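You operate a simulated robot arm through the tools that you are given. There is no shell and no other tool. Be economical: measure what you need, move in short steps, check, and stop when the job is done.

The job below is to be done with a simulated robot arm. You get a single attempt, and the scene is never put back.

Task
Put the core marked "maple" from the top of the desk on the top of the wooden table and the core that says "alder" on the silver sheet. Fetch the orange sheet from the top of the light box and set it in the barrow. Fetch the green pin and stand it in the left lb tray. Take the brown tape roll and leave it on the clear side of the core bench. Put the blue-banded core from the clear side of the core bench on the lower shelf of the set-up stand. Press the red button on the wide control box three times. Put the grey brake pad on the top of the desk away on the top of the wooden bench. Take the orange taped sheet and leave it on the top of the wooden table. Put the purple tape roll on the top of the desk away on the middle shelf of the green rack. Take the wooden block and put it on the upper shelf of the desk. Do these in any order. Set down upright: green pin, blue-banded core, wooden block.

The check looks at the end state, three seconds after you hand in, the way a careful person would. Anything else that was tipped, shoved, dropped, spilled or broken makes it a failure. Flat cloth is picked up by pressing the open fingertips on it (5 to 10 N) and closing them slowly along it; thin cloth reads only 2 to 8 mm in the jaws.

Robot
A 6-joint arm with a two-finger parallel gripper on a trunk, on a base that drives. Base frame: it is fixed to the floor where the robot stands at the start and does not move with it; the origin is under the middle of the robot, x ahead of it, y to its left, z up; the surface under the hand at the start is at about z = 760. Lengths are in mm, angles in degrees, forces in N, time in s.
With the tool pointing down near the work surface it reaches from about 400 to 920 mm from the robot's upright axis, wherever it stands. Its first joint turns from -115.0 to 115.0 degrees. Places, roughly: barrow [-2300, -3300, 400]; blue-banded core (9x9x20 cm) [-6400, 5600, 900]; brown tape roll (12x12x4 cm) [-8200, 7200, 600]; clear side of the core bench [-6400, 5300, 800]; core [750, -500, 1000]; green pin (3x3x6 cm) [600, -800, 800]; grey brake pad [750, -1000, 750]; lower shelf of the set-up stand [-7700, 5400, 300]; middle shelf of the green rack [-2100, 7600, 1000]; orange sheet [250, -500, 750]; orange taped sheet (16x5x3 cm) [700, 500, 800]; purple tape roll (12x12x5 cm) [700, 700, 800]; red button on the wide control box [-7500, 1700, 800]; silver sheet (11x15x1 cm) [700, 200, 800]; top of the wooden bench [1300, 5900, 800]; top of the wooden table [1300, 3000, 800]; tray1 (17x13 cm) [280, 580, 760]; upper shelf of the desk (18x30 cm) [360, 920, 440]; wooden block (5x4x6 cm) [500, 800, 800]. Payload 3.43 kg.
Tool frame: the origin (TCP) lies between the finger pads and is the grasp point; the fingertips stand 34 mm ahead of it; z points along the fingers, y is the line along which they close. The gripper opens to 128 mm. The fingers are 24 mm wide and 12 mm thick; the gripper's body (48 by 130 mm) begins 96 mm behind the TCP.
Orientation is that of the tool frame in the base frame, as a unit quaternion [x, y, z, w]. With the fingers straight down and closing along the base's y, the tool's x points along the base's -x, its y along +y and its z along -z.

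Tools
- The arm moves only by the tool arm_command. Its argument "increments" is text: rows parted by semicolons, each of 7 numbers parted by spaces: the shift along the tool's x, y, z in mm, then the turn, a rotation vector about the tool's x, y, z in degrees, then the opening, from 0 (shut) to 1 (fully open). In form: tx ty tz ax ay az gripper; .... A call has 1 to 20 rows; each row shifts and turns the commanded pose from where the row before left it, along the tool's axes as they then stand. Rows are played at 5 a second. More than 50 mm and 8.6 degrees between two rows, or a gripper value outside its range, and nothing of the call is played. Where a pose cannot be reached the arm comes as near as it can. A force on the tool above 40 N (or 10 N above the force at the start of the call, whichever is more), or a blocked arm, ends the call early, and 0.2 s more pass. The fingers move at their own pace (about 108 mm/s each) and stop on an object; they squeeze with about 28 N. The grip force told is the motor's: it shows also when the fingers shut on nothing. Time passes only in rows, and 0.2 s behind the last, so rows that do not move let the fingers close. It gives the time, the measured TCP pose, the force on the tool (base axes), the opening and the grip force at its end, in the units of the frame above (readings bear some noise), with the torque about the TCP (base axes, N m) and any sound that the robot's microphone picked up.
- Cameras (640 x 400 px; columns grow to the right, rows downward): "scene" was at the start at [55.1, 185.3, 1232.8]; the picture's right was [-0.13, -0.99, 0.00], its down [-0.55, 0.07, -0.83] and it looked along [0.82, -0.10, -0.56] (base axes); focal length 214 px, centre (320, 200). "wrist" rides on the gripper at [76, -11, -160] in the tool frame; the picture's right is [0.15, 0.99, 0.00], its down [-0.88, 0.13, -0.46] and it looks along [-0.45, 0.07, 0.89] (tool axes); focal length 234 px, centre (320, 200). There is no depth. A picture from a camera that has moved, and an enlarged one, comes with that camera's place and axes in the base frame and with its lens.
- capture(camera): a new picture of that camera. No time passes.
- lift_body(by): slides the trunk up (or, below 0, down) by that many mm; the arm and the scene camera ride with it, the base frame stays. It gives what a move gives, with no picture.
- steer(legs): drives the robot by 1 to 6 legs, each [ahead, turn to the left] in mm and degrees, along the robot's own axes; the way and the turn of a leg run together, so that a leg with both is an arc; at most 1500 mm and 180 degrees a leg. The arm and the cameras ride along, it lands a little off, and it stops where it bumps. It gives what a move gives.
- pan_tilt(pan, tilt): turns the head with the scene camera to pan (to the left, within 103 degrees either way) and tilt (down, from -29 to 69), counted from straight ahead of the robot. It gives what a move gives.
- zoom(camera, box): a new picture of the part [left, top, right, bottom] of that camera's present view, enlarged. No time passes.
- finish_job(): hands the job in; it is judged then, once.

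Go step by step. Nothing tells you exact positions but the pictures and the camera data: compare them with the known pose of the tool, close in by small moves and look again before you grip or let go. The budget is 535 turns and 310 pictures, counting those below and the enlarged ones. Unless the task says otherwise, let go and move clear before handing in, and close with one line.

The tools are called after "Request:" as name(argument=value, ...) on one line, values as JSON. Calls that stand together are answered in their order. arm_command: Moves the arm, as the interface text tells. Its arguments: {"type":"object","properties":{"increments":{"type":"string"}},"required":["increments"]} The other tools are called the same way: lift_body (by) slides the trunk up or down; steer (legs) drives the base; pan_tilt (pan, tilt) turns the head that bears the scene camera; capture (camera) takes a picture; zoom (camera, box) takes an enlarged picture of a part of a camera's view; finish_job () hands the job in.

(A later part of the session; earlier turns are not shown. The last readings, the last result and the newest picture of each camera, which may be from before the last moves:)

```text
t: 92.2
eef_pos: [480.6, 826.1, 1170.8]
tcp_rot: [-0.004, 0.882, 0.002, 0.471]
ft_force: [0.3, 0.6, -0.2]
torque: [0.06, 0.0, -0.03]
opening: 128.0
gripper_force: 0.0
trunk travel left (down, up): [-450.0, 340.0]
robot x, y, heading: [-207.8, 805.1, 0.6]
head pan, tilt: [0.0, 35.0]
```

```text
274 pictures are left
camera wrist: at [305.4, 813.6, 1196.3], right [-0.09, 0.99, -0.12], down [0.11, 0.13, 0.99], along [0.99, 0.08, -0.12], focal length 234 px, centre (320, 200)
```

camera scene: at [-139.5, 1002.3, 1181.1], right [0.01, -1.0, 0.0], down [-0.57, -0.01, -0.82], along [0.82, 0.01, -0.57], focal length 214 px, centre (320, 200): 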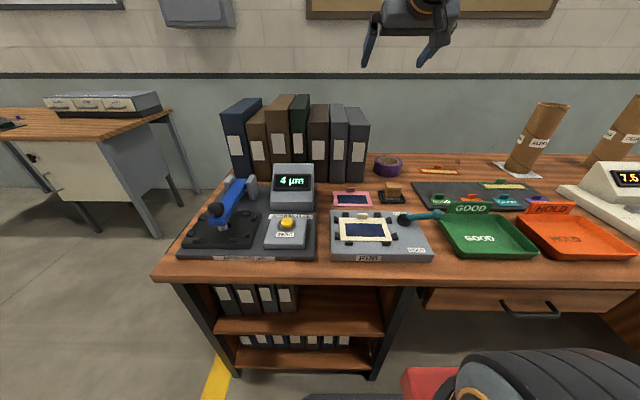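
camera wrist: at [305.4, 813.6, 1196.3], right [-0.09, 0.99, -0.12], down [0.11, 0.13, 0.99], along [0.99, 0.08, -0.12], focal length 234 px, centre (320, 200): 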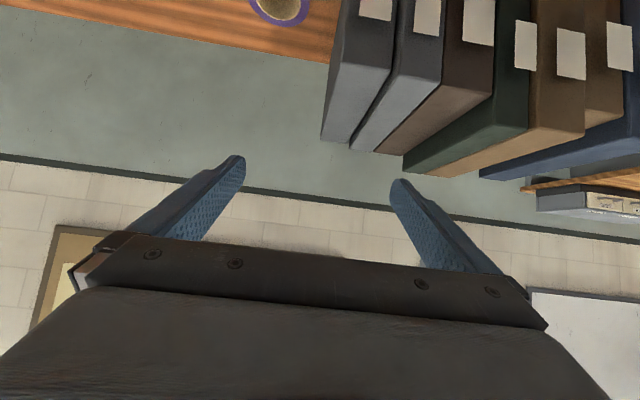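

Request:
zoom(camera="scene", box=[320, 160, 448, 240])

```text
5.00 times, centred on (384, 200) of scene
camera zoom: at [-139.5, 1002.3, 1181.1], right [0.01, -1.0, 0.0], down [-0.57, -0.01, -0.82], along [0.82, 0.01, -0.57], focal length 1072 px, centre (0, 200)
```

zoom: 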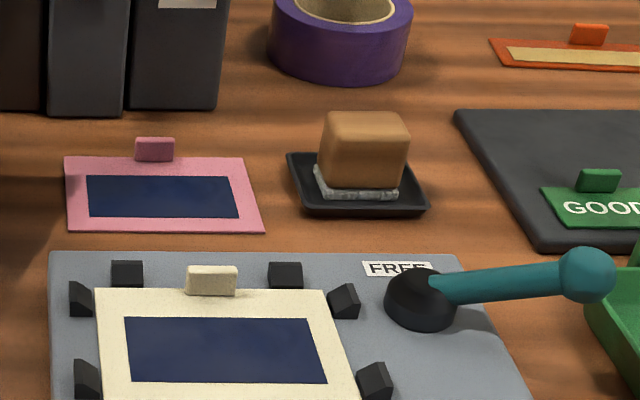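

The stamp block's top centre triangulates to (482,766,812). Moving above it.

Request:
arm_command(increments="34.6 -8.6 23.1 0 0 0 1;34.6 -8.6 23.1 0 0 0 1;34.6 -8.6 23.1 0 0 0 1;34.6 -8.6 23.1 0 0 0 1;34.6 -8.6 23.1 0 0 0 1;34.6 -8.6 23.1 0 0 0 1;34.6 -8.6 23.1 0 0 0 1;0 0 0 0 0 0 1")

Request:
capture(camera="wrist")

Request:
capture(camera="scene")

```text
t: 94.0
eef_pos: [478.0, 777.6, 909.6]
tcp_rot: [-0.007, 0.881, 0.004, 0.472]
ft_force: [-0.1, 0.1, -0.1]
torque: [0.02, 0.0, 0.0]
opening: 128.1
gripper_force: 0.0
out of reach, approached as far as the arm can: row 4, 5
trunk travel left (down, up): [-450.0, 340.0]
robot x, y, heading: [-205.3, 805.7, 0.7]
head pan, tilt: [0.0, 35.0]
```

```text
272 pictures are left
camera wrist: at [304.0, 763.7, 936.2], right [-0.1, 0.99, -0.12], down [0.11, 0.13, 0.99], along [0.99, 0.08, -0.12], focal length 234 px, centre (320, 200)
```

wrist: 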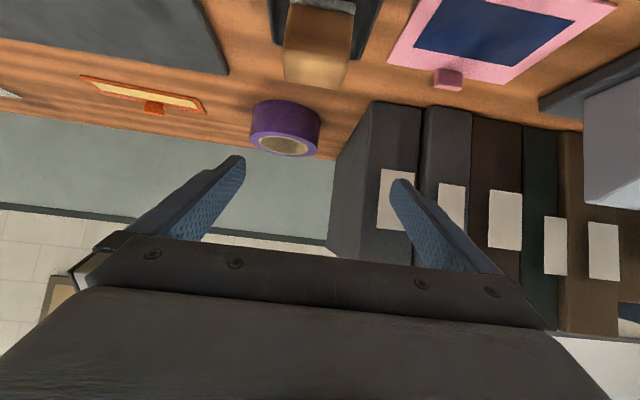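

```text
271 pictures are left
camera scene: at [-139.6, 1002.3, 1181.1], right [0.01, -1.0, 0.0], down [-0.57, -0.01, -0.82], along [0.82, 0.01, -0.57], focal length 214 px, centre (320, 200)
```

scene: 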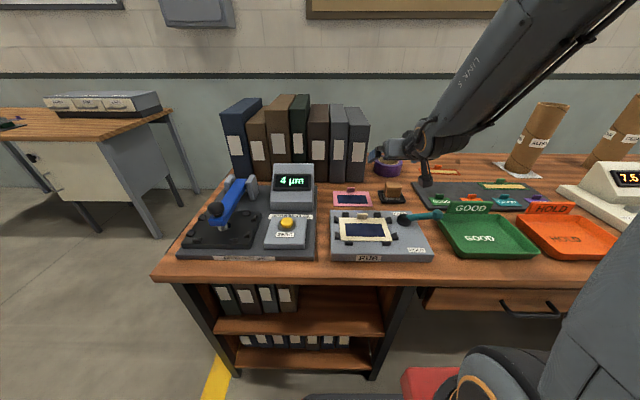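

Wrist view confirms the block at about (477,765). Descending around it.

Request:
arm_command(increments="22 -4 14.7 0 0 0 1;22 -4 14.7 0 0 0 1;22 -4 14.7 0 0 0 1;14 0 9 0 0 0 1;0 0 0 0 0 0 1")

Request:
capture(camera="wrist")

Request:
zoom(camera="scene", box=[320, 140, 448, 220])

```text
t: 95.0
eef_pos: [477.6, 749.4, 821.5]
tcp_rot: [-0.007, 0.881, 0.006, 0.474]
ft_force: [-7.5, 6.6, 16.7]
torque: [-0.57, 2.89, -1.29]
opening: 128.1
gripper_force: 0.1
out of reach, approached as far as the arm can: row 1, 2, 3, 4
trunk travel left (down, up): [-450.0, 340.0]
robot x, y, heading: [-205.9, 806.3, 0.6]
head pan, tilt: [0.0, 35.0]
stopped in row 5: the force on the tool passed its limit at 75 N (the readings are from after the stop); the commanded pose is now the measured one
```

```text
270 pictures are left
camera wrist: at [302.4, 734.8, 846.6], right [-0.1, 0.99, -0.12], down [0.1, 0.13, 0.99], along [0.99, 0.08, -0.12], focal length 234 px, centre (320, 200)
```

wrist: 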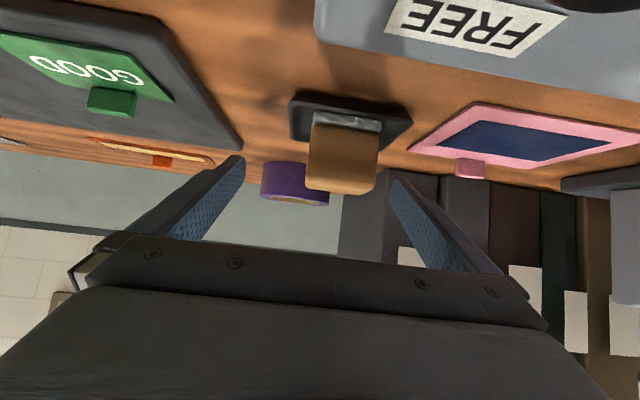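

```text
5.00 times, centred on (384, 180) of scene
camera zoom: at [-140.5, 1002.6, 1181.2], right [0.01, -1.0, 0.0], down [-0.57, -0.01, -0.82], along [0.82, 0.01, -0.57], focal length 1072 px, centre (0, 300)
```

zoom: 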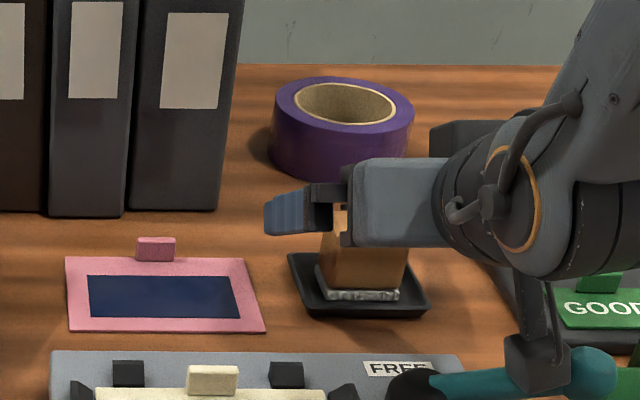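

Something on the wrist touched an object, likely near the teal lever. Backing straight up and inspecting.

Request:
arm_command(increments="-33 0 -22 0 0 0 1;-33 0 -22 0 0 0 1;-33 0 -22 0 0 0 1;0 0 0 0 0 0 1")

Request:
capture(camera="scene")

Request:
zoom(camera="scene", box=[320, 160, 576, 280])

```text
t: 96.0
eef_pos: [476.0, 748.2, 941.1]
tcp_rot: [-0.006, 0.881, 0.005, 0.473]
ft_force: [-0.2, 0.1, 0.0]
torque: [-0.02, 0.04, 0.01]
opening: 128.0
gripper_force: 0.0
trunk travel left (down, up): [-450.0, 340.0]
robot x, y, heading: [-204.0, 805.0, 0.7]
head pan, tilt: [0.0, 35.0]
```

```text
268 pictures are left
camera scene: at [-139.5, 1002.3, 1181.1], right [0.01, -1.0, 0.0], down [-0.57, -0.01, -0.82], along [0.82, 0.01, -0.57], focal length 214 px, centre (320, 200)
```

scene: 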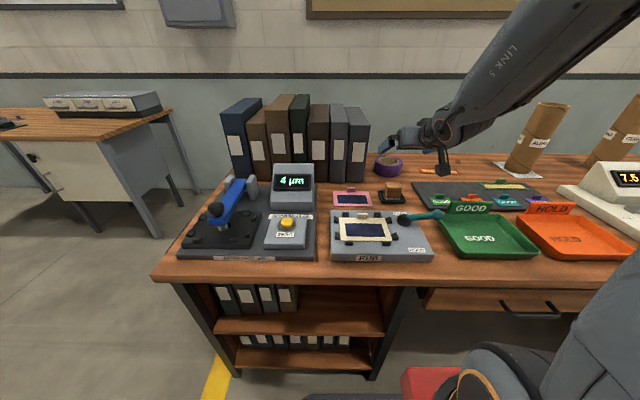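

```text
2.50 times, centred on (448, 220) of scene
camera zoom: at [-139.5, 1002.3, 1181.1], right [0.01, -1.0, 0.0], down [-0.57, -0.01, -0.82], along [0.82, 0.01, -0.57], focal length 536 px, centre (0, 150)
```

zoom: 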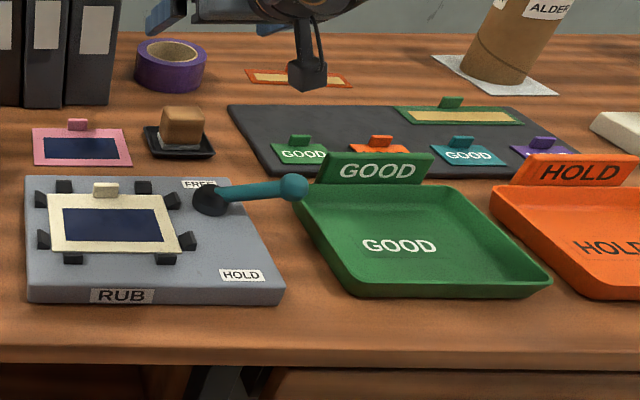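

The wrist camera housing (below the tool when tilted) likely touched the teal lever knob; nothing appears moved. I'll flip the tool 180° about its axis so the camera rides on top.

Request:
arm_command(increments="-33 0 -22 0 0 0 1;-33 0 -22 0 0 0 1;0 0 0 0 0 8.5 1;0 0 0 0 0 8.5 1;0 0 0 0 0 8.5 1;0 0 0 0 0 8.5 1;0 0 0 0 0 8.5 1;0 0 0 0 0 8.5 1;0 0 0 0 0 8.5 1;0 0 0 0 0 8.5 1;0 0 0 0 0 8.5 1;0 0 0 0 0 8.5 1")

Request:
arm_command(increments="0 0 0 0 0 8.5 1;0 0 0 0 0 8.5 1;0 0 0 0 0 8.5 1;0 0 0 0 0 8.5 1;0 0 0 0 0 8.5 1;0 0 0 0 0 8.5 1;0 0 0 0 0 8.5 1;0 0 0 0 0 8.5 1;0 0 0 0 0 8.5 1;0 0 0 0 0 8.5 1;0 0 0 0 0 8.5 1;0 0 0 0 0 1.5 1")

Request:
capture(camera="wrist")

```text
t: 98.6
eef_pos: [477.2, 748.4, 1019.2]
tcp_rot: [0.592, 0.653, 0.323, 0.345]
ft_force: [-0.5, 0.1, -0.4]
torque: [-0.02, 0.02, -0.01]
opening: 128.2
gripper_force: 0.1
trunk travel left (down, up): [-450.0, 340.0]
robot x, y, heading: [-209.9, 808.1, 0.8]
head pan, tilt: [0.0, 35.0]
```

```text
t: 101.2
eef_pos: [477.3, 748.1, 1019.1]
tcp_rot: [0.881, 0.004, 0.473, -0.005]
ft_force: [-0.6, 0.2, 0.1]
torque: [0.0, 0.0, -0.01]
opening: 128.3
gripper_force: 0.1
trunk travel left (down, up): [-450.0, 340.0]
robot x, y, heading: [-205.3, 805.6, 0.6]
head pan, tilt: [0.0, 35.0]
```

```text
266 pictures are left
camera wrist: at [386.3, 756.9, 1170.2], right [0.09, -0.99, 0.12], down [-0.86, -0.14, -0.48], along [0.49, -0.06, -0.87], focal length 234 px, centre (320, 200)
```

wrist: 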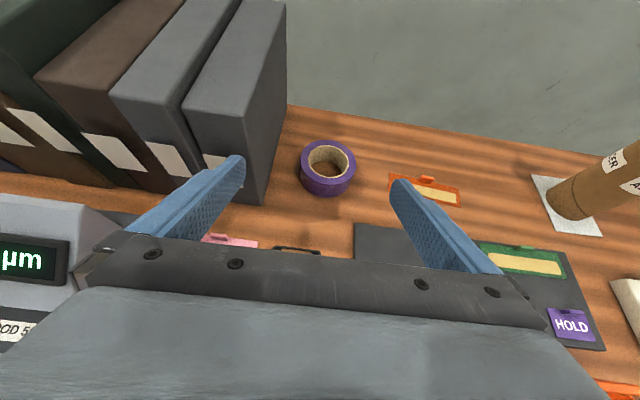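

Flip works. Descending to the block in two stages.

Request:
arm_command(increments="-31 -4.2 20.7 0 0 0 1;-31 -4.2 20.7 0 0 0 1;-31 -4.2 20.7 0 0 0 1;-31 -4.2 20.7 0 0 0 1;0 0 0 0 0 0 1")

Request:
zoom(camera="scene", box=[320, 140, 448, 220])

```text
t: 102.4
eef_pos: [476.7, 764.2, 869.3]
tcp_rot: [0.881, 0.007, 0.472, -0.006]
ft_force: [-0.8, -0.2, 0.2]
torque: [0.01, 0.01, 0.0]
opening: 128.0
gripper_force: 0.0
trunk travel left (down, up): [-450.0, 340.0]
robot x, y, heading: [-205.6, 804.5, 0.8]
head pan, tilt: [0.0, 35.0]
```

```text
5.00 times, centred on (384, 180) of scene
camera zoom: at [-139.7, 1002.3, 1181.1], right [0.01, -1.0, 0.0], down [-0.57, -0.01, -0.82], along [0.82, 0.01, -0.57], focal length 1072 px, centre (0, 300)
```

zoom: 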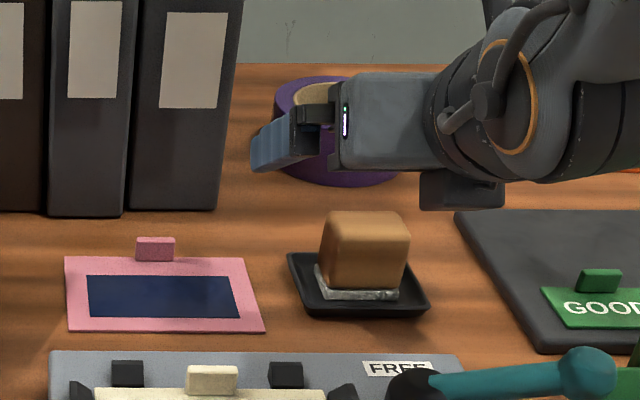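

Before descending, let me check what the dark box under the gripper is.

Request:
zoom(camera="scene", box=[352, 80, 544, 200])

Request:
capture(camera="wrist")

```text
3.33 times, centred on (448, 140) of scene
camera zoom: at [-139.7, 1002.3, 1181.1], right [0.01, -1.0, 0.0], down [-0.57, -0.01, -0.82], along [0.82, 0.01, -0.57], focal length 715 px, centre (-107, 400)
```

zoom: 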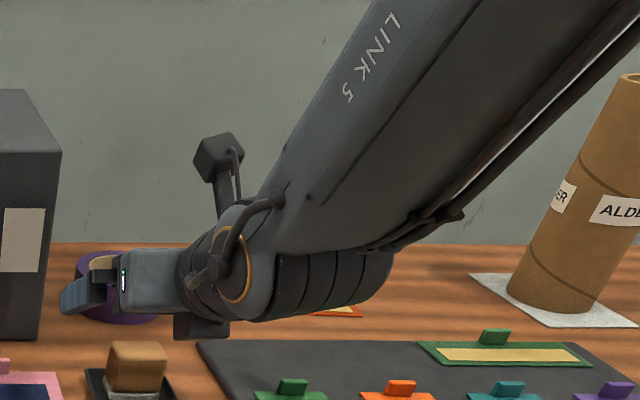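

```text
263 pictures are left
camera wrist: at [386.4, 773.2, 1021.2], right [0.1, -0.99, 0.12], down [-0.86, -0.14, -0.48], along [0.49, -0.06, -0.87], focal length 234 px, centre (320, 200)
```

wrist: 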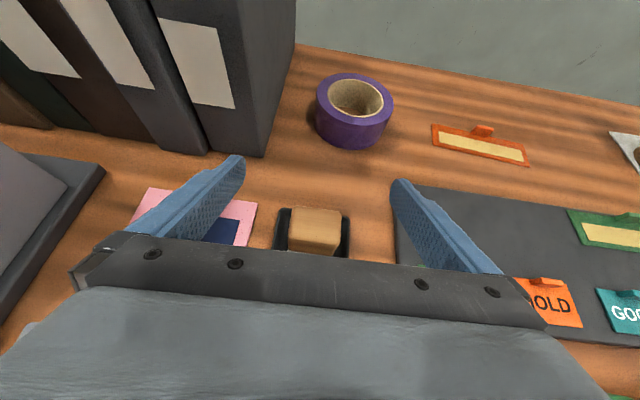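

The box is just the right finger. Block is centred between the fingers; descending the rest.

Request:
arm_command(increments="-18 0 12 0 0 0 1;-18 0 12 0 0 0 1;-17 0 11.5 0 0 0 1;0 0 0 0 0 0 1")

Request:
zoom(camera="scene", box=[352, 120, 480, 200])

Request:
capture(camera="wrist")

```text
t: 103.4
eef_pos: [478.5, 752.9, 809.5]
tcp_rot: [0.882, 0.008, 0.472, -0.009]
ft_force: [0.3, 0.3, 0.1]
torque: [0.0, -0.03, -0.02]
opening: 128.2
gripper_force: 0.1
out of reach, approached as far as the arm can: row 2, 3
trunk travel left (down, up): [-450.0, 340.0]
robot x, y, heading: [-207.4, 805.9, 0.8]
head pan, tilt: [0.0, 35.0]
```

```text
5.00 times, centred on (416, 160) of scene
camera zoom: at [-139.6, 1002.3, 1181.1], right [0.01, -1.0, 0.0], down [-0.57, -0.01, -0.82], along [0.82, 0.01, -0.57], focal length 1072 px, centre (-160, 400)
```

zoom: 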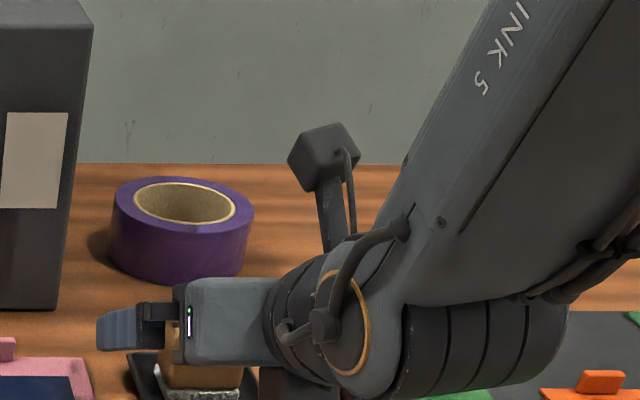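

```text
261 pictures are left
camera wrist: at [386.1, 759.7, 960.7], right [0.1, -0.99, 0.11], down [-0.86, -0.15, -0.48], along [0.49, -0.05, -0.87], focal length 234 px, centre (320, 200)
```

wrist: 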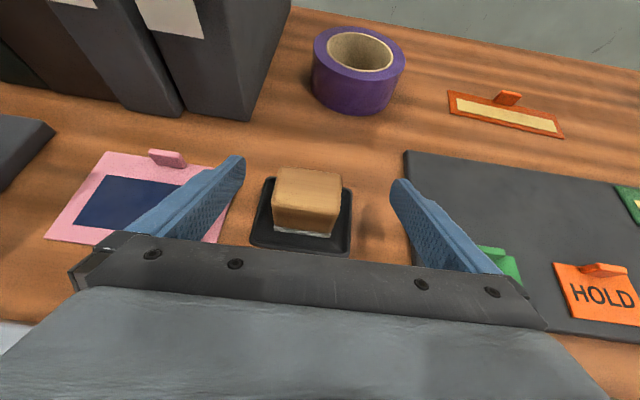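

The arm hit a joint limit and drifted in y. I'll go up, lower the trunk 80, and retry.

Request:
arm_command(increments="-0 0 0 0 0 0 1;33 0 -22 0 0 0 1;33 -6 -22 0 0 0 1;16 -7 -11 0 0 0 1;0 0 0 0 0 0 1")

Request:
lift_body(by=-80)

Request:
arm_command(increments="-6 0 4 0 0 0 1;0 0 0 0 0 0 1")

Request:
capture(camera="wrist")

```text
t: 104.6
eef_pos: [476.7, 766.0, 907.5]
tcp_rot: [0.882, 0.006, 0.472, -0.005]
ft_force: [0.0, 0.4, 0.5]
torque: [0.02, -0.01, -0.03]
opening: 128.3
gripper_force: 0.1
trunk travel left (down, up): [-450.0, 340.0]
robot x, y, heading: [-209.9, 805.5, 0.6]
head pan, tilt: [0.0, 35.0]
```

```text
t: 105.8
eef_pos: [477.0, 765.4, 828.5]
tcp_rot: [0.882, 0.005, 0.472, -0.004]
ft_force: [-0.1, -0.2, -0.4]
torque: [0.01, -0.03, 0.02]
opening: 128.1
gripper_force: 0.0
trunk travel left (down, up): [-370.0, 420.0]
robot x, y, heading: [-204.9, 805.2, 0.6]
head pan, tilt: [0.0, 35.0]
```

```text
t: 106.4
eef_pos: [477.2, 766.5, 821.5]
tcp_rot: [0.881, 0.006, 0.473, -0.005]
ft_force: [-0.1, -0.3, 0.3]
torque: [0.0, 0.0, 0.0]
opening: 128.1
gripper_force: 0.0
trunk travel left (down, up): [-370.0, 420.0]
robot x, y, heading: [-207.6, 807.3, 0.9]
head pan, tilt: [0.0, 35.0]
```

```text
260 pictures are left
camera wrist: at [385.7, 775.3, 972.9], right [0.1, -0.99, 0.12], down [-0.86, -0.14, -0.48], along [0.49, -0.06, -0.87], focal length 234 px, centre (320, 200)
```

wrist: 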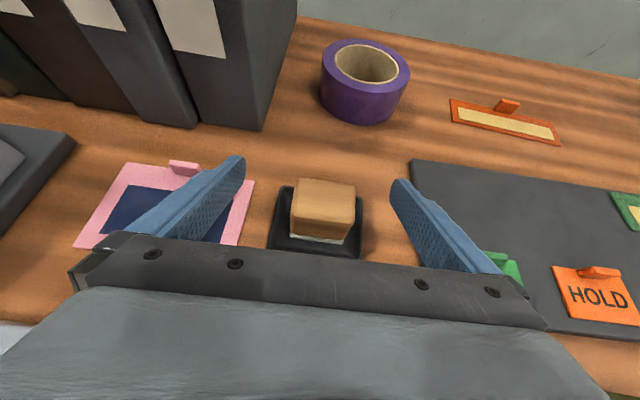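

Centred. Final descent and grip.

Request:
arm_command(increments="-5.2 1 7 0 0 0 1;-5.2 1 7 0 0 0 1;0 0 0 0 0 0 1;0 0 0 0 0 0 0.6;0 0 0 0 0 0 0.45;0 0 0 0 0 0 0.3;0 0 0 0 0 0 0.2;0 0 0 0 0 0 0.2")

Request:
capture(camera="wrist")

```text
t: 108.2
eef_pos: [482.2, 763.2, 805.2]
tcp_rot: [0.882, 0.006, 0.472, -0.005]
ft_force: [-0.1, -0.5, 1.6]
torque: [-0.11, -0.01, 0.03]
opening: 49.4
gripper_force: 28.0
trunk travel left (down, up): [-370.0, 420.0]
robot x, y, heading: [-209.4, 806.4, 0.6]
head pan, tilt: [0.0, 35.0]
```

```text
259 pictures are left
camera wrist: at [391.8, 773.0, 956.5], right [0.1, -0.99, 0.12], down [-0.86, -0.14, -0.48], along [0.49, -0.06, -0.87], focal length 234 px, centre (320, 200)
```

wrist: 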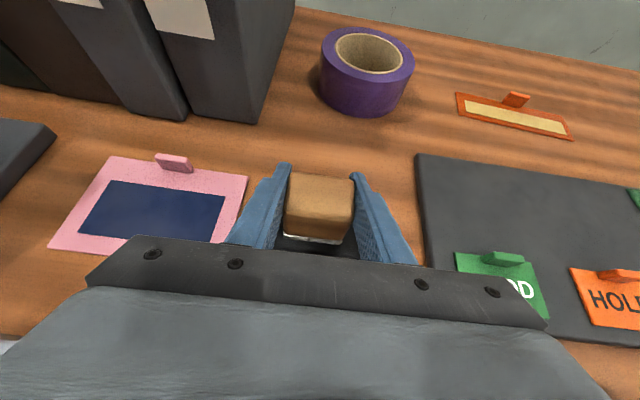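

Gripped at 49 mm. Lifting.

Request:
arm_command(increments="8.3 0 -5.5 0 0 0 0.2;16.6 0 -11 0 0 0 0.2;33 0 -22 0 0 0 0.2;33 0 -22 0 0 0 0.2;0 0 0 0 0 0 0.2")

Request:
capture(camera="wrist")

Request:
zoom(camera="scene", box=[320, 100, 480, 200])

```text
t: 109.4
eef_pos: [483.8, 764.5, 913.8]
tcp_rot: [0.881, 0.006, 0.473, -0.005]
ft_force: [-0.3, -0.8, -0.9]
torque: [-0.01, 0.03, 0.01]
opening: 49.7
gripper_force: 28.0
trunk travel left (down, up): [-370.0, 420.0]
robot x, y, heading: [-205.9, 809.3, 0.7]
head pan, tilt: [0.0, 35.0]
```

```text
258 pictures are left
camera wrist: at [392.3, 773.2, 1065.7], right [0.09, -0.99, 0.12], down [-0.86, -0.14, -0.48], along [0.49, -0.06, -0.87], focal length 234 px, centre (320, 200)
```

wrist: 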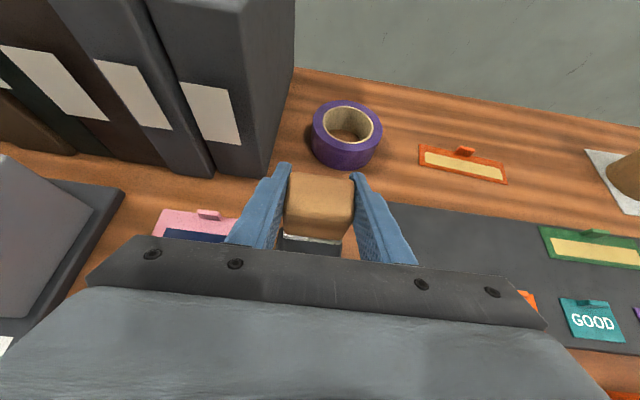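

```text
4.00 times, centred on (400, 150) of scene
camera zoom: at [-117.2, 1002.5, 1101.1], right [0.01, -1.0, 0.0], down [-0.57, -0.01, -0.82], along [0.82, 0.01, -0.57], focal length 858 px, centre (0, 400)
```

zoom: 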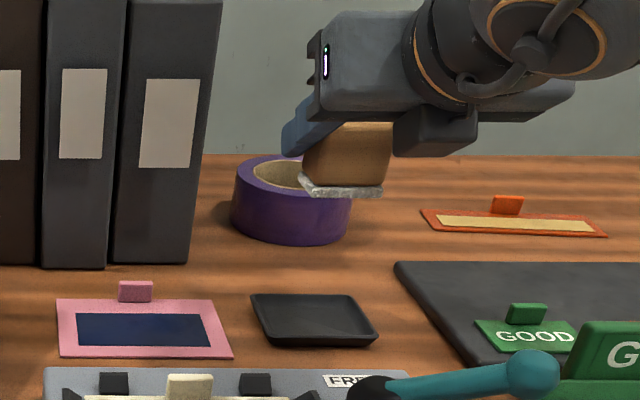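

Stamp lifted cleanly. Backing away from the desk and lowering the trunk to shelf height.

Request:
steer(legs=[[-430, 0]])

Request:
lift_body(by=-330)

Request:
capture(camera="scene")

```text
t: 112.1
eef_pos: [42.4, 756.1, 913.8]
tcp_rot: [0.881, 0.002, 0.472, -0.003]
ft_force: [-0.5, 0.1, -1.1]
torque: [-0.02, 0.0, -0.01]
opening: 49.3
gripper_force: 27.8
trunk travel left (down, up): [-370.0, 420.0]
robot x, y, heading: [-648.0, 803.9, -0.1]
head pan, tilt: [0.0, 35.0]
```

```text
t: 115.3
eef_pos: [43.8, 757.0, 583.8]
tcp_rot: [0.881, 0.001, 0.472, -0.002]
ft_force: [-0.3, -0.3, -0.9]
torque: [-0.03, -0.02, 0.02]
opening: 49.2
gripper_force: 27.6
trunk travel left (down, up): [-40.0, 750.0]
robot x, y, heading: [-648.4, 804.3, 0.2]
head pan, tilt: [0.0, 35.0]
```

```text
256 pictures are left
camera scene: at [-463.7, 999.1, 771.1], right [0.0, -1.0, 0.0], down [-0.57, 0.0, -0.82], along [0.82, 0.0, -0.57], focal length 214 px, centre (320, 200)
```

scene: 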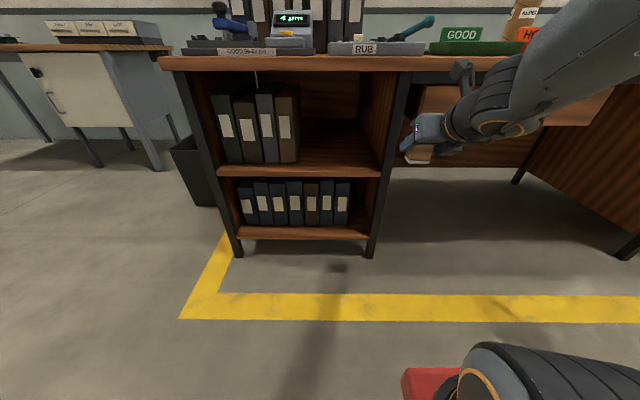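

Request:
zoom(camera="scene", box=[240, 70, 432, 190])

```text
3.33 times, centred on (336, 130) of scene
camera zoom: at [-463.7, 999.1, 771.1], right [0.0, -1.0, 0.0], down [-0.57, 0.0, -0.82], along [0.82, 0.0, -0.57], focal length 715 px, centre (267, 433)
```

zoom: 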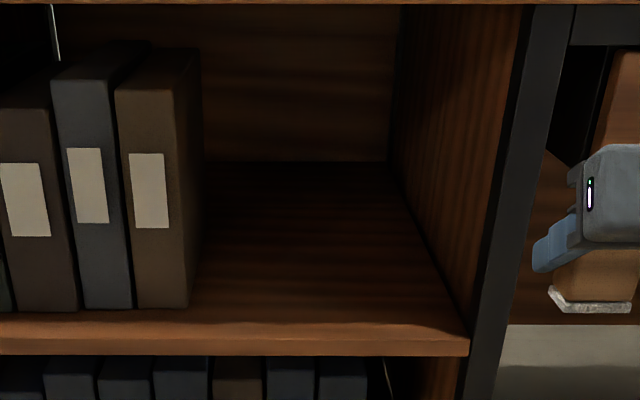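

Shelf top is about z=440 with free y from 792 to 1080. I'll shift the hand to y=920, z=520 outside, then check before driving in.

Request:
arm_command(increments="-13.3 -41 8.9 0 0 0 0.2;-13.3 -41 8.9 0 0 0 0.2;-13.3 -41 8.9 0 0 0 0.2;-13.3 -41 8.9 0 0 0 0.2;0 0 0 0 0 0 0.2")

Request:
capture(camera="scene")

Request:
capture(camera="wrist")

```text
t: 116.5
eef_pos: [38.1, 813.1, 556.6]
tcp_rot: [0.883, 0.009, 0.469, -0.015]
ft_force: [-0.4, -0.3, 0.6]
torque: [-0.02, -0.02, -0.01]
opening: 49.4
gripper_force: 27.8
out of reach, approached as far as the arm can: row 2, 3, 4
trunk travel left (down, up): [-40.0, 750.0]
robot x, y, heading: [-645.3, 801.4, 0.2]
head pan, tilt: [0.0, 35.0]
```

```text
254 pictures are left
camera scene: at [-463.6, 999.1, 771.1], right [0.0, -1.0, 0.0], down [-0.57, 0.0, -0.82], along [0.82, 0.0, -0.57], focal length 214 px, centre (320, 200)
```

scene: 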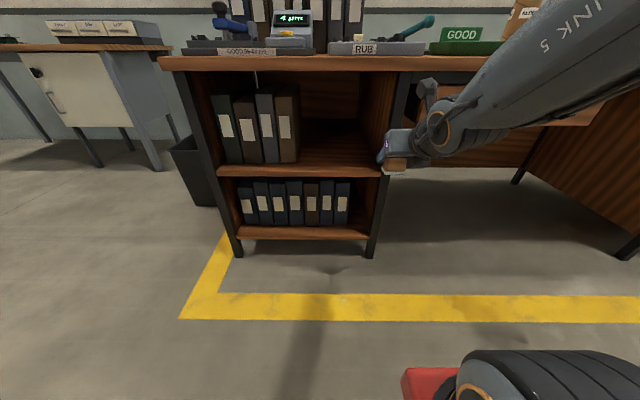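

```text
253 pictures are left
camera wrist: at [-51.9, 817.6, 708.2], right [0.11, -0.99, 0.1], down [-0.87, -0.15, -0.48], along [0.49, -0.04, -0.87], focal length 234 px, centre (320, 200)
```

wrist: 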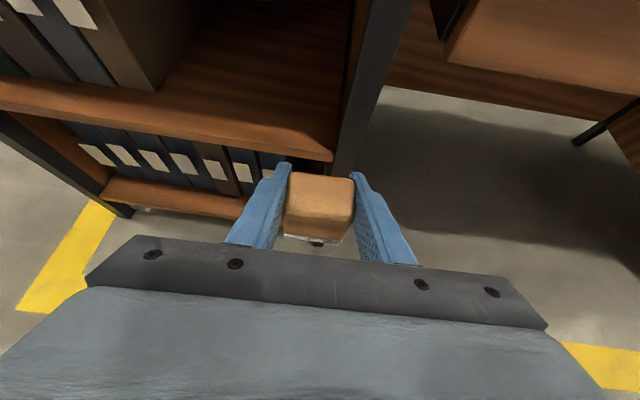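

The wrist reaches a limit to the left, so I'll shift the base left by ~165 instead.

Request:
arm_command(increments="5 28 -3 0 0 0 0.2;5 28 -3 0 0 0 0.2;0 0 0 0 0 0 0.2")

Request:
steer(legs=[[0, 90], [165, 0], [0, -90]])

Request:
capture(camera="scene")

```text
t: 117.3
eef_pos: [39.8, 757.2, 567.2]
tcp_rot: [0.882, 0.003, 0.472, -0.003]
ft_force: [0.5, -0.1, -1.9]
torque: [0.01, -0.01, -0.02]
opening: 49.5
gripper_force: 28.4
trunk travel left (down, up): [-40.0, 750.0]
robot x, y, heading: [-647.1, 801.2, 0.4]
head pan, tilt: [0.0, 35.0]
```

```text
t: 126.5
eef_pos: [35.6, 931.1, 566.7]
tcp_rot: [0.882, 0.008, 0.472, -0.005]
ft_force: [-0.8, 0.5, -1.1]
torque: [-0.02, -0.01, 0.01]
opening: 49.4
gripper_force: 28.4
trunk travel left (down, up): [-40.0, 750.0]
robot x, y, heading: [-652.3, 966.2, 0.9]
head pan, tilt: [0.0, 35.0]
```

```text
252 pictures are left
camera scene: at [-470.6, 1167.3, 771.1], right [0.02, -1.0, 0.0], down [-0.57, -0.01, -0.82], along [0.82, 0.01, -0.57], focal length 214 px, centre (320, 200)
```

scene: 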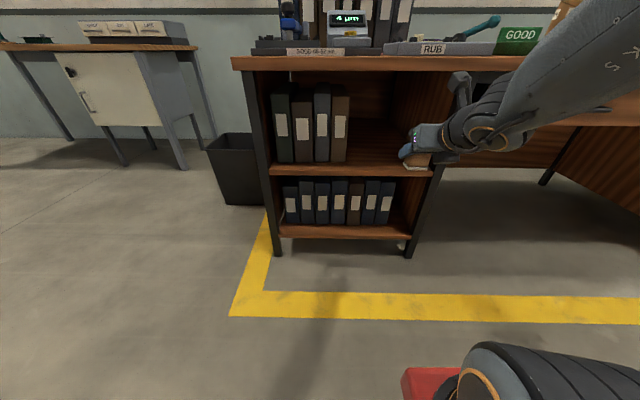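

I need to check where the elbow is before driving in.

Request:
arm_command(increments="-14.3 0 9.7 0 0 0 0.2;-14.3 0 9.7 0 0 0 0.2;-14.3 0 9.7 0 0 0 0.2;0 0 0 0 0 0 0.2")

Request:
pan_tilt(pan=-45, tilt=5)

Request:
capture(camera="scene")

```text
t: 127.5
eef_pos: [50.1, 928.9, 520.6]
tcp_rot: [0.882, 0.008, 0.472, -0.006]
ft_force: [0.6, -0.2, 0.0]
torque: [0.01, 0.0, 0.0]
opening: 49.3
gripper_force: 27.9
out of reach, approached as far as the arm can: row 2, 3
trunk travel left (down, up): [-40.0, 750.0]
robot x, y, heading: [-649.5, 967.9, 0.9]
head pan, tilt: [0.0, 35.0]
```

```text
t: 128.6
eef_pos: [50.5, 928.3, 522.1]
tcp_rot: [0.882, 0.009, 0.471, -0.006]
ft_force: [-0.7, -0.4, -1.1]
torque: [-0.01, 0.04, -0.01]
opening: 49.6
gripper_force: 27.7
trunk travel left (down, up): [-40.0, 750.0]
robot x, y, heading: [-649.6, 969.4, 0.7]
head pan, tilt: [-45.0, 5.0]
```

```text
251 pictures are left
camera scene: at [-492.6, 1102.1, 819.2], right [-0.7, -0.72, 0.0], down [-0.06, 0.06, -1.0], along [0.72, -0.69, -0.09], focal length 214 px, centre (320, 200)
```

scene: 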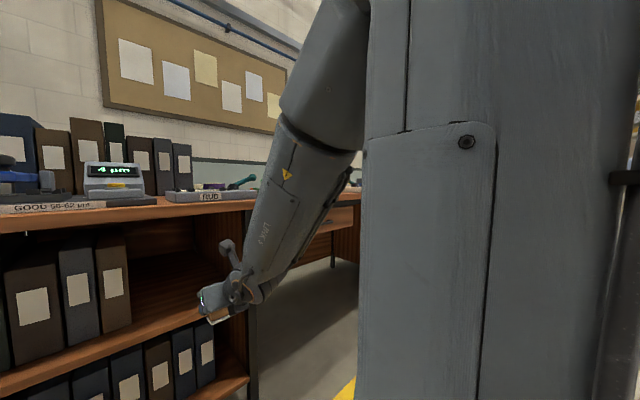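

The forearm rises steeply and would hit the desk edge. Extending the arm flattens it: I'll back the base 300 and extend the arm 300.

Request:
steer(legs=[[-300, -0.8]])

Request:
arm_command(increments="27.75 0 41.6 0 0 0 0.2;27.75 0 41.6 0 0 0 0.2;27.75 0 41.6 0 0 0 0.2;27.75 0 41.6 0 0 0 0.2;27.75 0 41.6 0 0 0 0.2;27.75 0 41.6 0 0 0 0.2;0 0 0 0 0 0 0.2")

Request:
capture(camera="scene")

```text
t: 130.7
eef_pos: [-252.9, 915.5, 521.8]
tcp_rot: [0.881, 0.002, 0.472, -0.003]
ft_force: [-1.0, 0.4, -0.7]
torque: [-0.02, -0.02, -0.01]
opening: 49.3
gripper_force: 28.0
trunk travel left (down, up): [-40.0, 750.0]
robot x, y, heading: [-951.3, 968.9, -0.2]
head pan, tilt: [-45.0, 5.0]
```

```text
t: 132.3
eef_pos: [46.6, 917.6, 522.3]
tcp_rot: [0.881, 0.002, 0.473, -0.002]
ft_force: [0.4, -0.2, -0.7]
torque: [0.01, -0.02, -0.03]
opening: 49.3
gripper_force: 28.1
trunk travel left (down, up): [-40.0, 750.0]
robot x, y, heading: [-953.3, 963.2, -0.0]
head pan, tilt: [-45.0, 5.0]
```

```text
250 pictures are left
camera scene: at [-792.9, 1097.2, 819.3], right [-0.71, -0.71, 0.0], down [-0.06, 0.06, -1.0], along [0.71, -0.7, -0.09], focal length 214 px, centre (320, 200)
```

scene: 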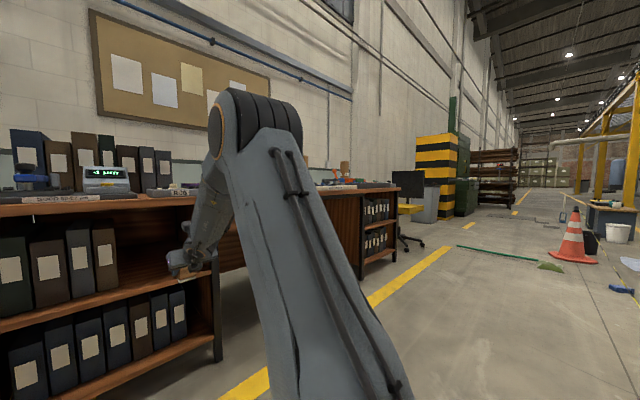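

The forearm is now far enough back. Driving in partially and checking.

Request:
steer(legs=[[170, 0]])

Request:
pan_tilt(pan=-20, tilt=15)

Request:
capture(camera="scene")

Request:
capture(camera="wrist")

```text
t: 133.7
eef_pos: [220.8, 919.3, 522.4]
tcp_rot: [0.882, 0.003, 0.472, -0.003]
ft_force: [-0.1, 0.2, 0.3]
torque: [0.04, -0.02, 0.01]
opening: 49.3
gripper_force: 27.8
trunk travel left (down, up): [-40.0, 750.0]
robot x, y, heading: [-778.5, 968.7, 0.1]
head pan, tilt: [-45.0, 5.0]
```

```text
t: 134.6
eef_pos: [220.3, 919.7, 521.9]
tcp_rot: [0.881, 0.003, 0.472, -0.003]
ft_force: [0.8, 0.3, -1.0]
torque: [0.0, 0.02, 0.04]
opening: 49.4
gripper_force: 28.3
trunk travel left (down, up): [-40.0, 750.0]
robot x, y, heading: [-778.9, 967.8, 0.2]
head pan, tilt: [-20.0, 15.0]
```

```text
249 pictures are left
camera scene: at [-597.2, 1130.9, 803.1], right [-0.34, -0.94, 0.0], down [-0.24, 0.09, -0.97], along [0.91, -0.33, -0.26], focal length 214 px, centre (320, 200)
```

scene: 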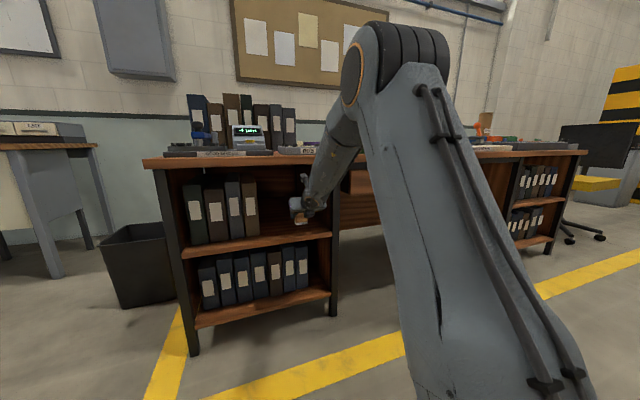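

```text
248 pictures are left
camera wrist: at [130.1, 928.8, 673.8], right [0.09, -0.99, 0.12], down [-0.87, -0.14, -0.48], along [0.49, -0.06, -0.87], focal length 234 px, centre (320, 200)
```

wrist: 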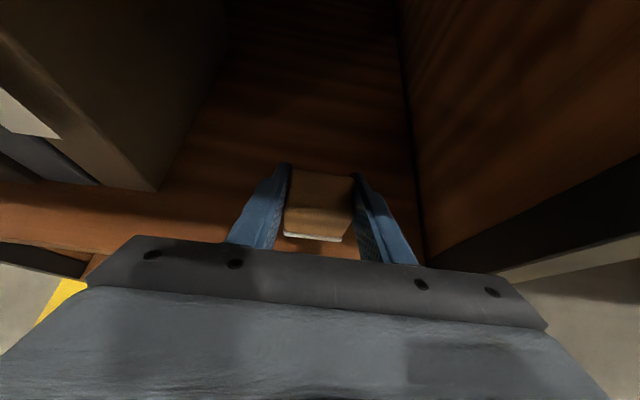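

Well centred in the bay. Lowering 22 mm for camera clearance then driving further in.

Request:
arm_command(increments="-9 0 6 0 0 0 0.2;-9 0 6 0 0 0 0.2;0 0 0 0 0 0 0.2")

Request:
steer(legs=[[115, 0]])

Request:
capture(camera="wrist")

Request:
zoom(camera="scene", box=[180, 120, 372, 240])

```text
t: 135.4
eef_pos: [219.9, 918.3, 499.4]
tcp_rot: [0.882, 0.003, 0.471, -0.003]
ft_force: [0.1, -1.1, -0.7]
torque: [0.02, -0.03, 0.03]
opening: 49.6
gripper_force: 28.3
trunk travel left (down, up): [-40.0, 750.0]
robot x, y, heading: [-776.5, 964.5, 0.1]
head pan, tilt: [-20.0, 15.0]
```

```text
t: 136.7
eef_pos: [336.3, 917.9, 500.3]
tcp_rot: [0.882, 0.001, 0.472, -0.001]
ft_force: [-1.0, 0.4, 0.2]
torque: [0.0, 0.0, -0.01]
opening: 49.3
gripper_force: 28.3
trunk travel left (down, up): [-40.0, 750.0]
robot x, y, heading: [-665.9, 964.6, -0.2]
head pan, tilt: [-20.0, 15.0]
```

```text
247 pictures are left
camera wrist: at [245.3, 927.8, 652.2], right [0.09, -0.99, 0.12], down [-0.87, -0.13, -0.48], along [0.49, -0.06, -0.87], focal length 234 px, centre (320, 200)
```

wrist: 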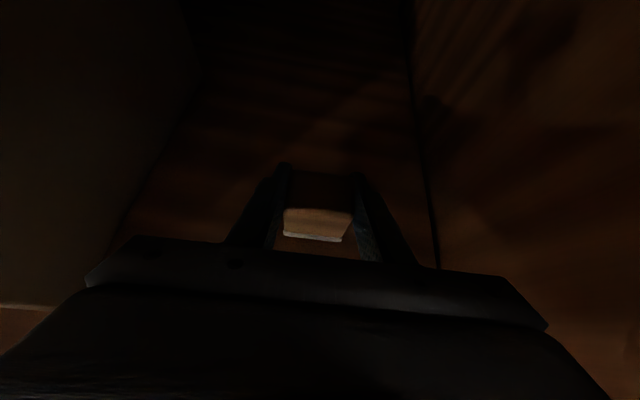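

```text
3.33 times, centred on (276, 180) of scene
camera zoom: at [-481.4, 1131.2, 803.1], right [-0.34, -0.94, 0.0], down [-0.24, 0.09, -0.97], along [0.91, -0.33, -0.26], focal length 715 px, centre (467, 267)
```

zoom: 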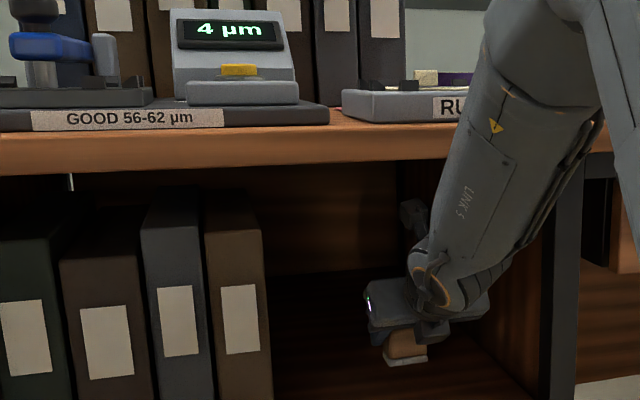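

Inside the shelf. Lowering to the surface gently.

Request:
arm_command(increments="-5.8 0 3.9 0 0 0 0.2;-4.2 0 2.8 0 0 0 0.2;0 0 0 0 0 0 0.2")

Request:
zoom(camera="scene", box=[260, 190, 356, 250])

```text
t: 137.4
eef_pos: [335.8, 916.4, 488.4]
tcp_rot: [0.882, 0.003, 0.472, -0.003]
ft_force: [0.1, 1.1, -0.7]
torque: [0.0, 0.02, 0.02]
opening: 49.2
gripper_force: 28.2
trunk travel left (down, up): [-40.0, 750.0]
robot x, y, heading: [-664.8, 963.6, 0.4]
head pan, tilt: [-20.0, 15.0]
```

```text
6.67 times, centred on (308, 220) of scene
camera zoom: at [-481.4, 1131.2, 803.1], right [-0.34, -0.94, 0.0], down [-0.24, 0.09, -0.97], along [0.91, -0.33, -0.26], focal length 1430 px, centre (400, 67)
```

zoom: 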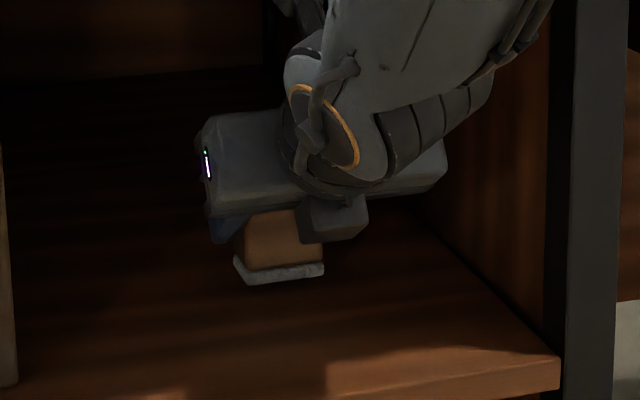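

Request:
arm_command(increments="-2.5 0 1.7 0 0 0 0.2;-1.7 0 1.1 0 0 0 0.2;0 0 0 0 0 0 0.2")

Request:
arm_command(increments="-1.7 0 1.1 0 0 0 0.2;0 0 0 0 0 0 0.2")

```text
t: 138.2
eef_pos: [336.3, 918.4, 484.2]
tcp_rot: [0.882, 0.002, 0.472, -0.003]
ft_force: [-0.1, 0.7, -1.1]
torque: [-0.01, 0.0, 0.01]
opening: 49.6
gripper_force: 28.1
trunk travel left (down, up): [-40.0, 750.0]
robot x, y, heading: [-664.5, 966.3, 0.1]
head pan, tilt: [-20.0, 15.0]
```

```text
t: 138.8
eef_pos: [336.0, 919.1, 482.8]
tcp_rot: [0.882, 0.002, 0.472, -0.003]
ft_force: [0.4, -0.5, -1.0]
torque: [0.0, 0.01, 0.01]
opening: 49.3
gripper_force: 28.2
trunk travel left (down, up): [-40.0, 750.0]
robot x, y, heading: [-664.3, 965.4, 0.2]
head pan, tilt: [-20.0, 15.0]
```

Request:
arm_command(increments="-1.7 0 1.1 0 0 0 0.2;0 0 0 0 0 0 0.2")

Request:
arm_command(increments="-1.3 0 0.8 0 0 0 0.2;0 0 0 0 0 0 0.2")

Request:
zoom(camera="scene", box=[260, 190, 356, 250])

```text
t: 139.4
eef_pos: [336.9, 918.2, 480.2]
tcp_rot: [0.882, 0.003, 0.472, -0.003]
ft_force: [0.3, -1.0, 0.8]
torque: [-0.06, -0.04, 0.02]
opening: 49.3
gripper_force: 28.0
trunk travel left (down, up): [-40.0, 750.0]
robot x, y, heading: [-664.6, 969.4, -0.1]
head pan, tilt: [-20.0, 15.0]
```

```text
t: 140.1
eef_pos: [336.3, 918.7, 480.4]
tcp_rot: [0.881, 0.002, 0.473, -0.002]
ft_force: [2.9, -0.9, 6.1]
torque: [-0.2, -0.05, 0.09]
opening: 49.1
gripper_force: 27.4
trunk travel left (down, up): [-40.0, 750.0]
robot x, y, heading: [-663.5, 964.9, 0.3]
head pan, tilt: [-20.0, 15.0]
```

```text
6.67 times, centred on (308, 220) of scene
camera zoom: at [-481.5, 1131.2, 803.1], right [-0.34, -0.94, 0.0], down [-0.24, 0.09, -0.97], along [0.91, -0.33, -0.26], focal length 1430 px, centre (400, 67)
```

zoom: 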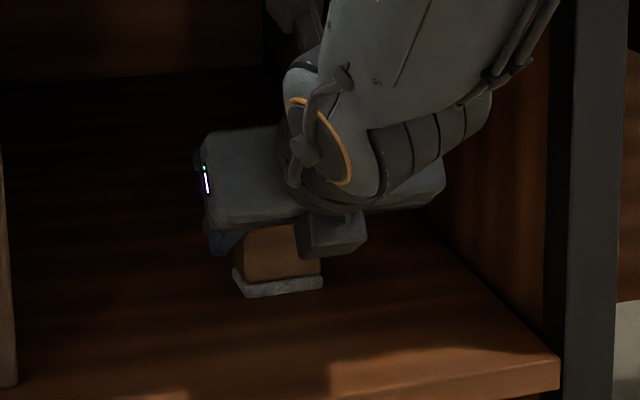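

Contact felt. Opening and withdrawing backward.

Request:
arm_command(increments="0 0 0 0 0 0 0.5;0 0 0 0 0 0 0.8;0 0 0 0 0 0 0.9;0 0 0 0 0 0 0.9;0 0 -15 0 0 0 0.9;-11 0 -25 0 0 0 0.9;-22 0 -33 0 0 0 0.9;-22 0 -33 0 0 0 0.9")

Request:
steer(legs=[[-250, 0]])

Request:
zoom(camera="scene", box=[200, 120, 392, 240])

```text
t: 141.8
eef_pos: [217.0, 917.3, 491.2]
tcp_rot: [0.882, 0.002, 0.472, -0.003]
ft_force: [-0.8, 0.1, -0.1]
torque: [0.0, 0.0, 0.03]
opening: 115.1
gripper_force: 0.1
trunk travel left (down, up): [-40.0, 750.0]
robot x, y, heading: [-666.2, 965.9, 0.3]
head pan, tilt: [-20.0, 15.0]
```

```text
t: 143.7
eef_pos: [-28.9, 915.7, 494.0]
tcp_rot: [0.882, 0.002, 0.472, -0.003]
ft_force: [-0.5, 0.8, -0.7]
torque: [-0.01, 0.03, 0.02]
opening: 115.4
gripper_force: 0.0
trunk travel left (down, up): [-40.0, 750.0]
robot x, y, heading: [-906.0, 964.0, -0.0]
head pan, tilt: [-20.0, 15.0]
```

```text
3.33 times, centred on (296, 180) of scene
camera zoom: at [-727.8, 1130.5, 803.1], right [-0.34, -0.94, 0.0], down [-0.24, 0.09, -0.97], along [0.91, -0.33, -0.26], focal length 715 px, centre (400, 267)
```

zoom: 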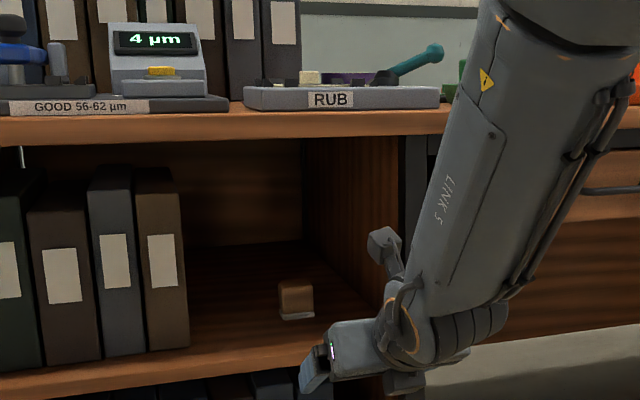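

The block stands on the shelf. Next: the green pin. Raising the trunk, retracting, straightening the tool, and driving to the right end of the desk.

Request:
lift_body(by=510)

Request:
arm_command(increments="-27.7 0 -41.6 0 0 0 1;-27.7 0 -41.6 0 0 0 1;-27.7 0 -41.6 0 0 0 1;-27.7 0 -41.6 0 0 0 1;-27.7 0 -41.6 0 0 0 1;0 0 0 0 -8 0 1;0 0 0 0 -8 0 1;0 0 0 0 -8 0 1;0 0 0 0 -8 0 1;0 0 0 0 -8 0 1;0 0 0 0 -8 0 1;0 0 0 0 -8.3 0 1")

Request:
steer(legs=[[0, -90], [1000, 0], [760, 0], [0, 90], [400, 0]])

Request:
pan_tilt(pan=-5, tilt=35)

Request:
capture(camera="scene")

```text
refused: 510 is not a number from -400 to 400
```

```text
t: 146.2
eef_pos: [-214.1, 912.0, 523.0]
tcp_rot: [0.996, 0.021, 0.083, -0.021]
ft_force: [0.7, 0.6, -0.1]
torque: [-0.02, 0.0, 0.02]
opening: 127.9
gripper_force: 0.1
out of reach, approached as far as the arm can: row 4, 5, 7, 8
trunk travel left (down, up): [-40.0, 750.0]
robot x, y, heading: [-911.3, 964.8, 0.1]
head pan, tilt: [-20.0, 15.0]
```

```text
t: 164.9
eef_pos: [142.8, -854.6, 523.2]
tcp_rot: [0.996, 0.013, 0.081, -0.021]
ft_force: [0.3, -0.2, -0.1]
torque: [0.03, 0.03, 0.01]
opening: 127.9
gripper_force: 0.0
trunk travel left (down, up): [-40.0, 750.0]
robot x, y, heading: [-544.3, -792.3, -0.6]
head pan, tilt: [-20.0, 15.0]
stopped in leg 5: the robot was blocked; the commanded pose is now the measured one
```

```text
t: 165.8
eef_pos: [143.2, -855.5, 520.9]
tcp_rot: [0.997, 0.013, 0.08, -0.021]
ft_force: [0.3, 0.6, 0.1]
torque: [-0.03, 0.0, -0.02]
opening: 127.8
gripper_force: 0.0
trunk travel left (down, up): [-40.0, 750.0]
robot x, y, heading: [-546.3, -789.2, -0.6]
head pan, tilt: [-5.0, 35.0]
```

```text
242 pictures are left
camera scene: at [-361.0, -604.4, 771.4], right [-0.1, -0.99, 0.0], down [-0.57, 0.06, -0.82], along [0.82, -0.08, -0.57], focal length 214 px, centre (320, 200)
```

scene: 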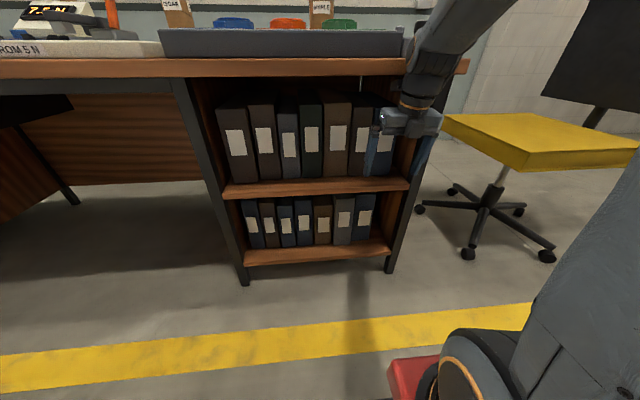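

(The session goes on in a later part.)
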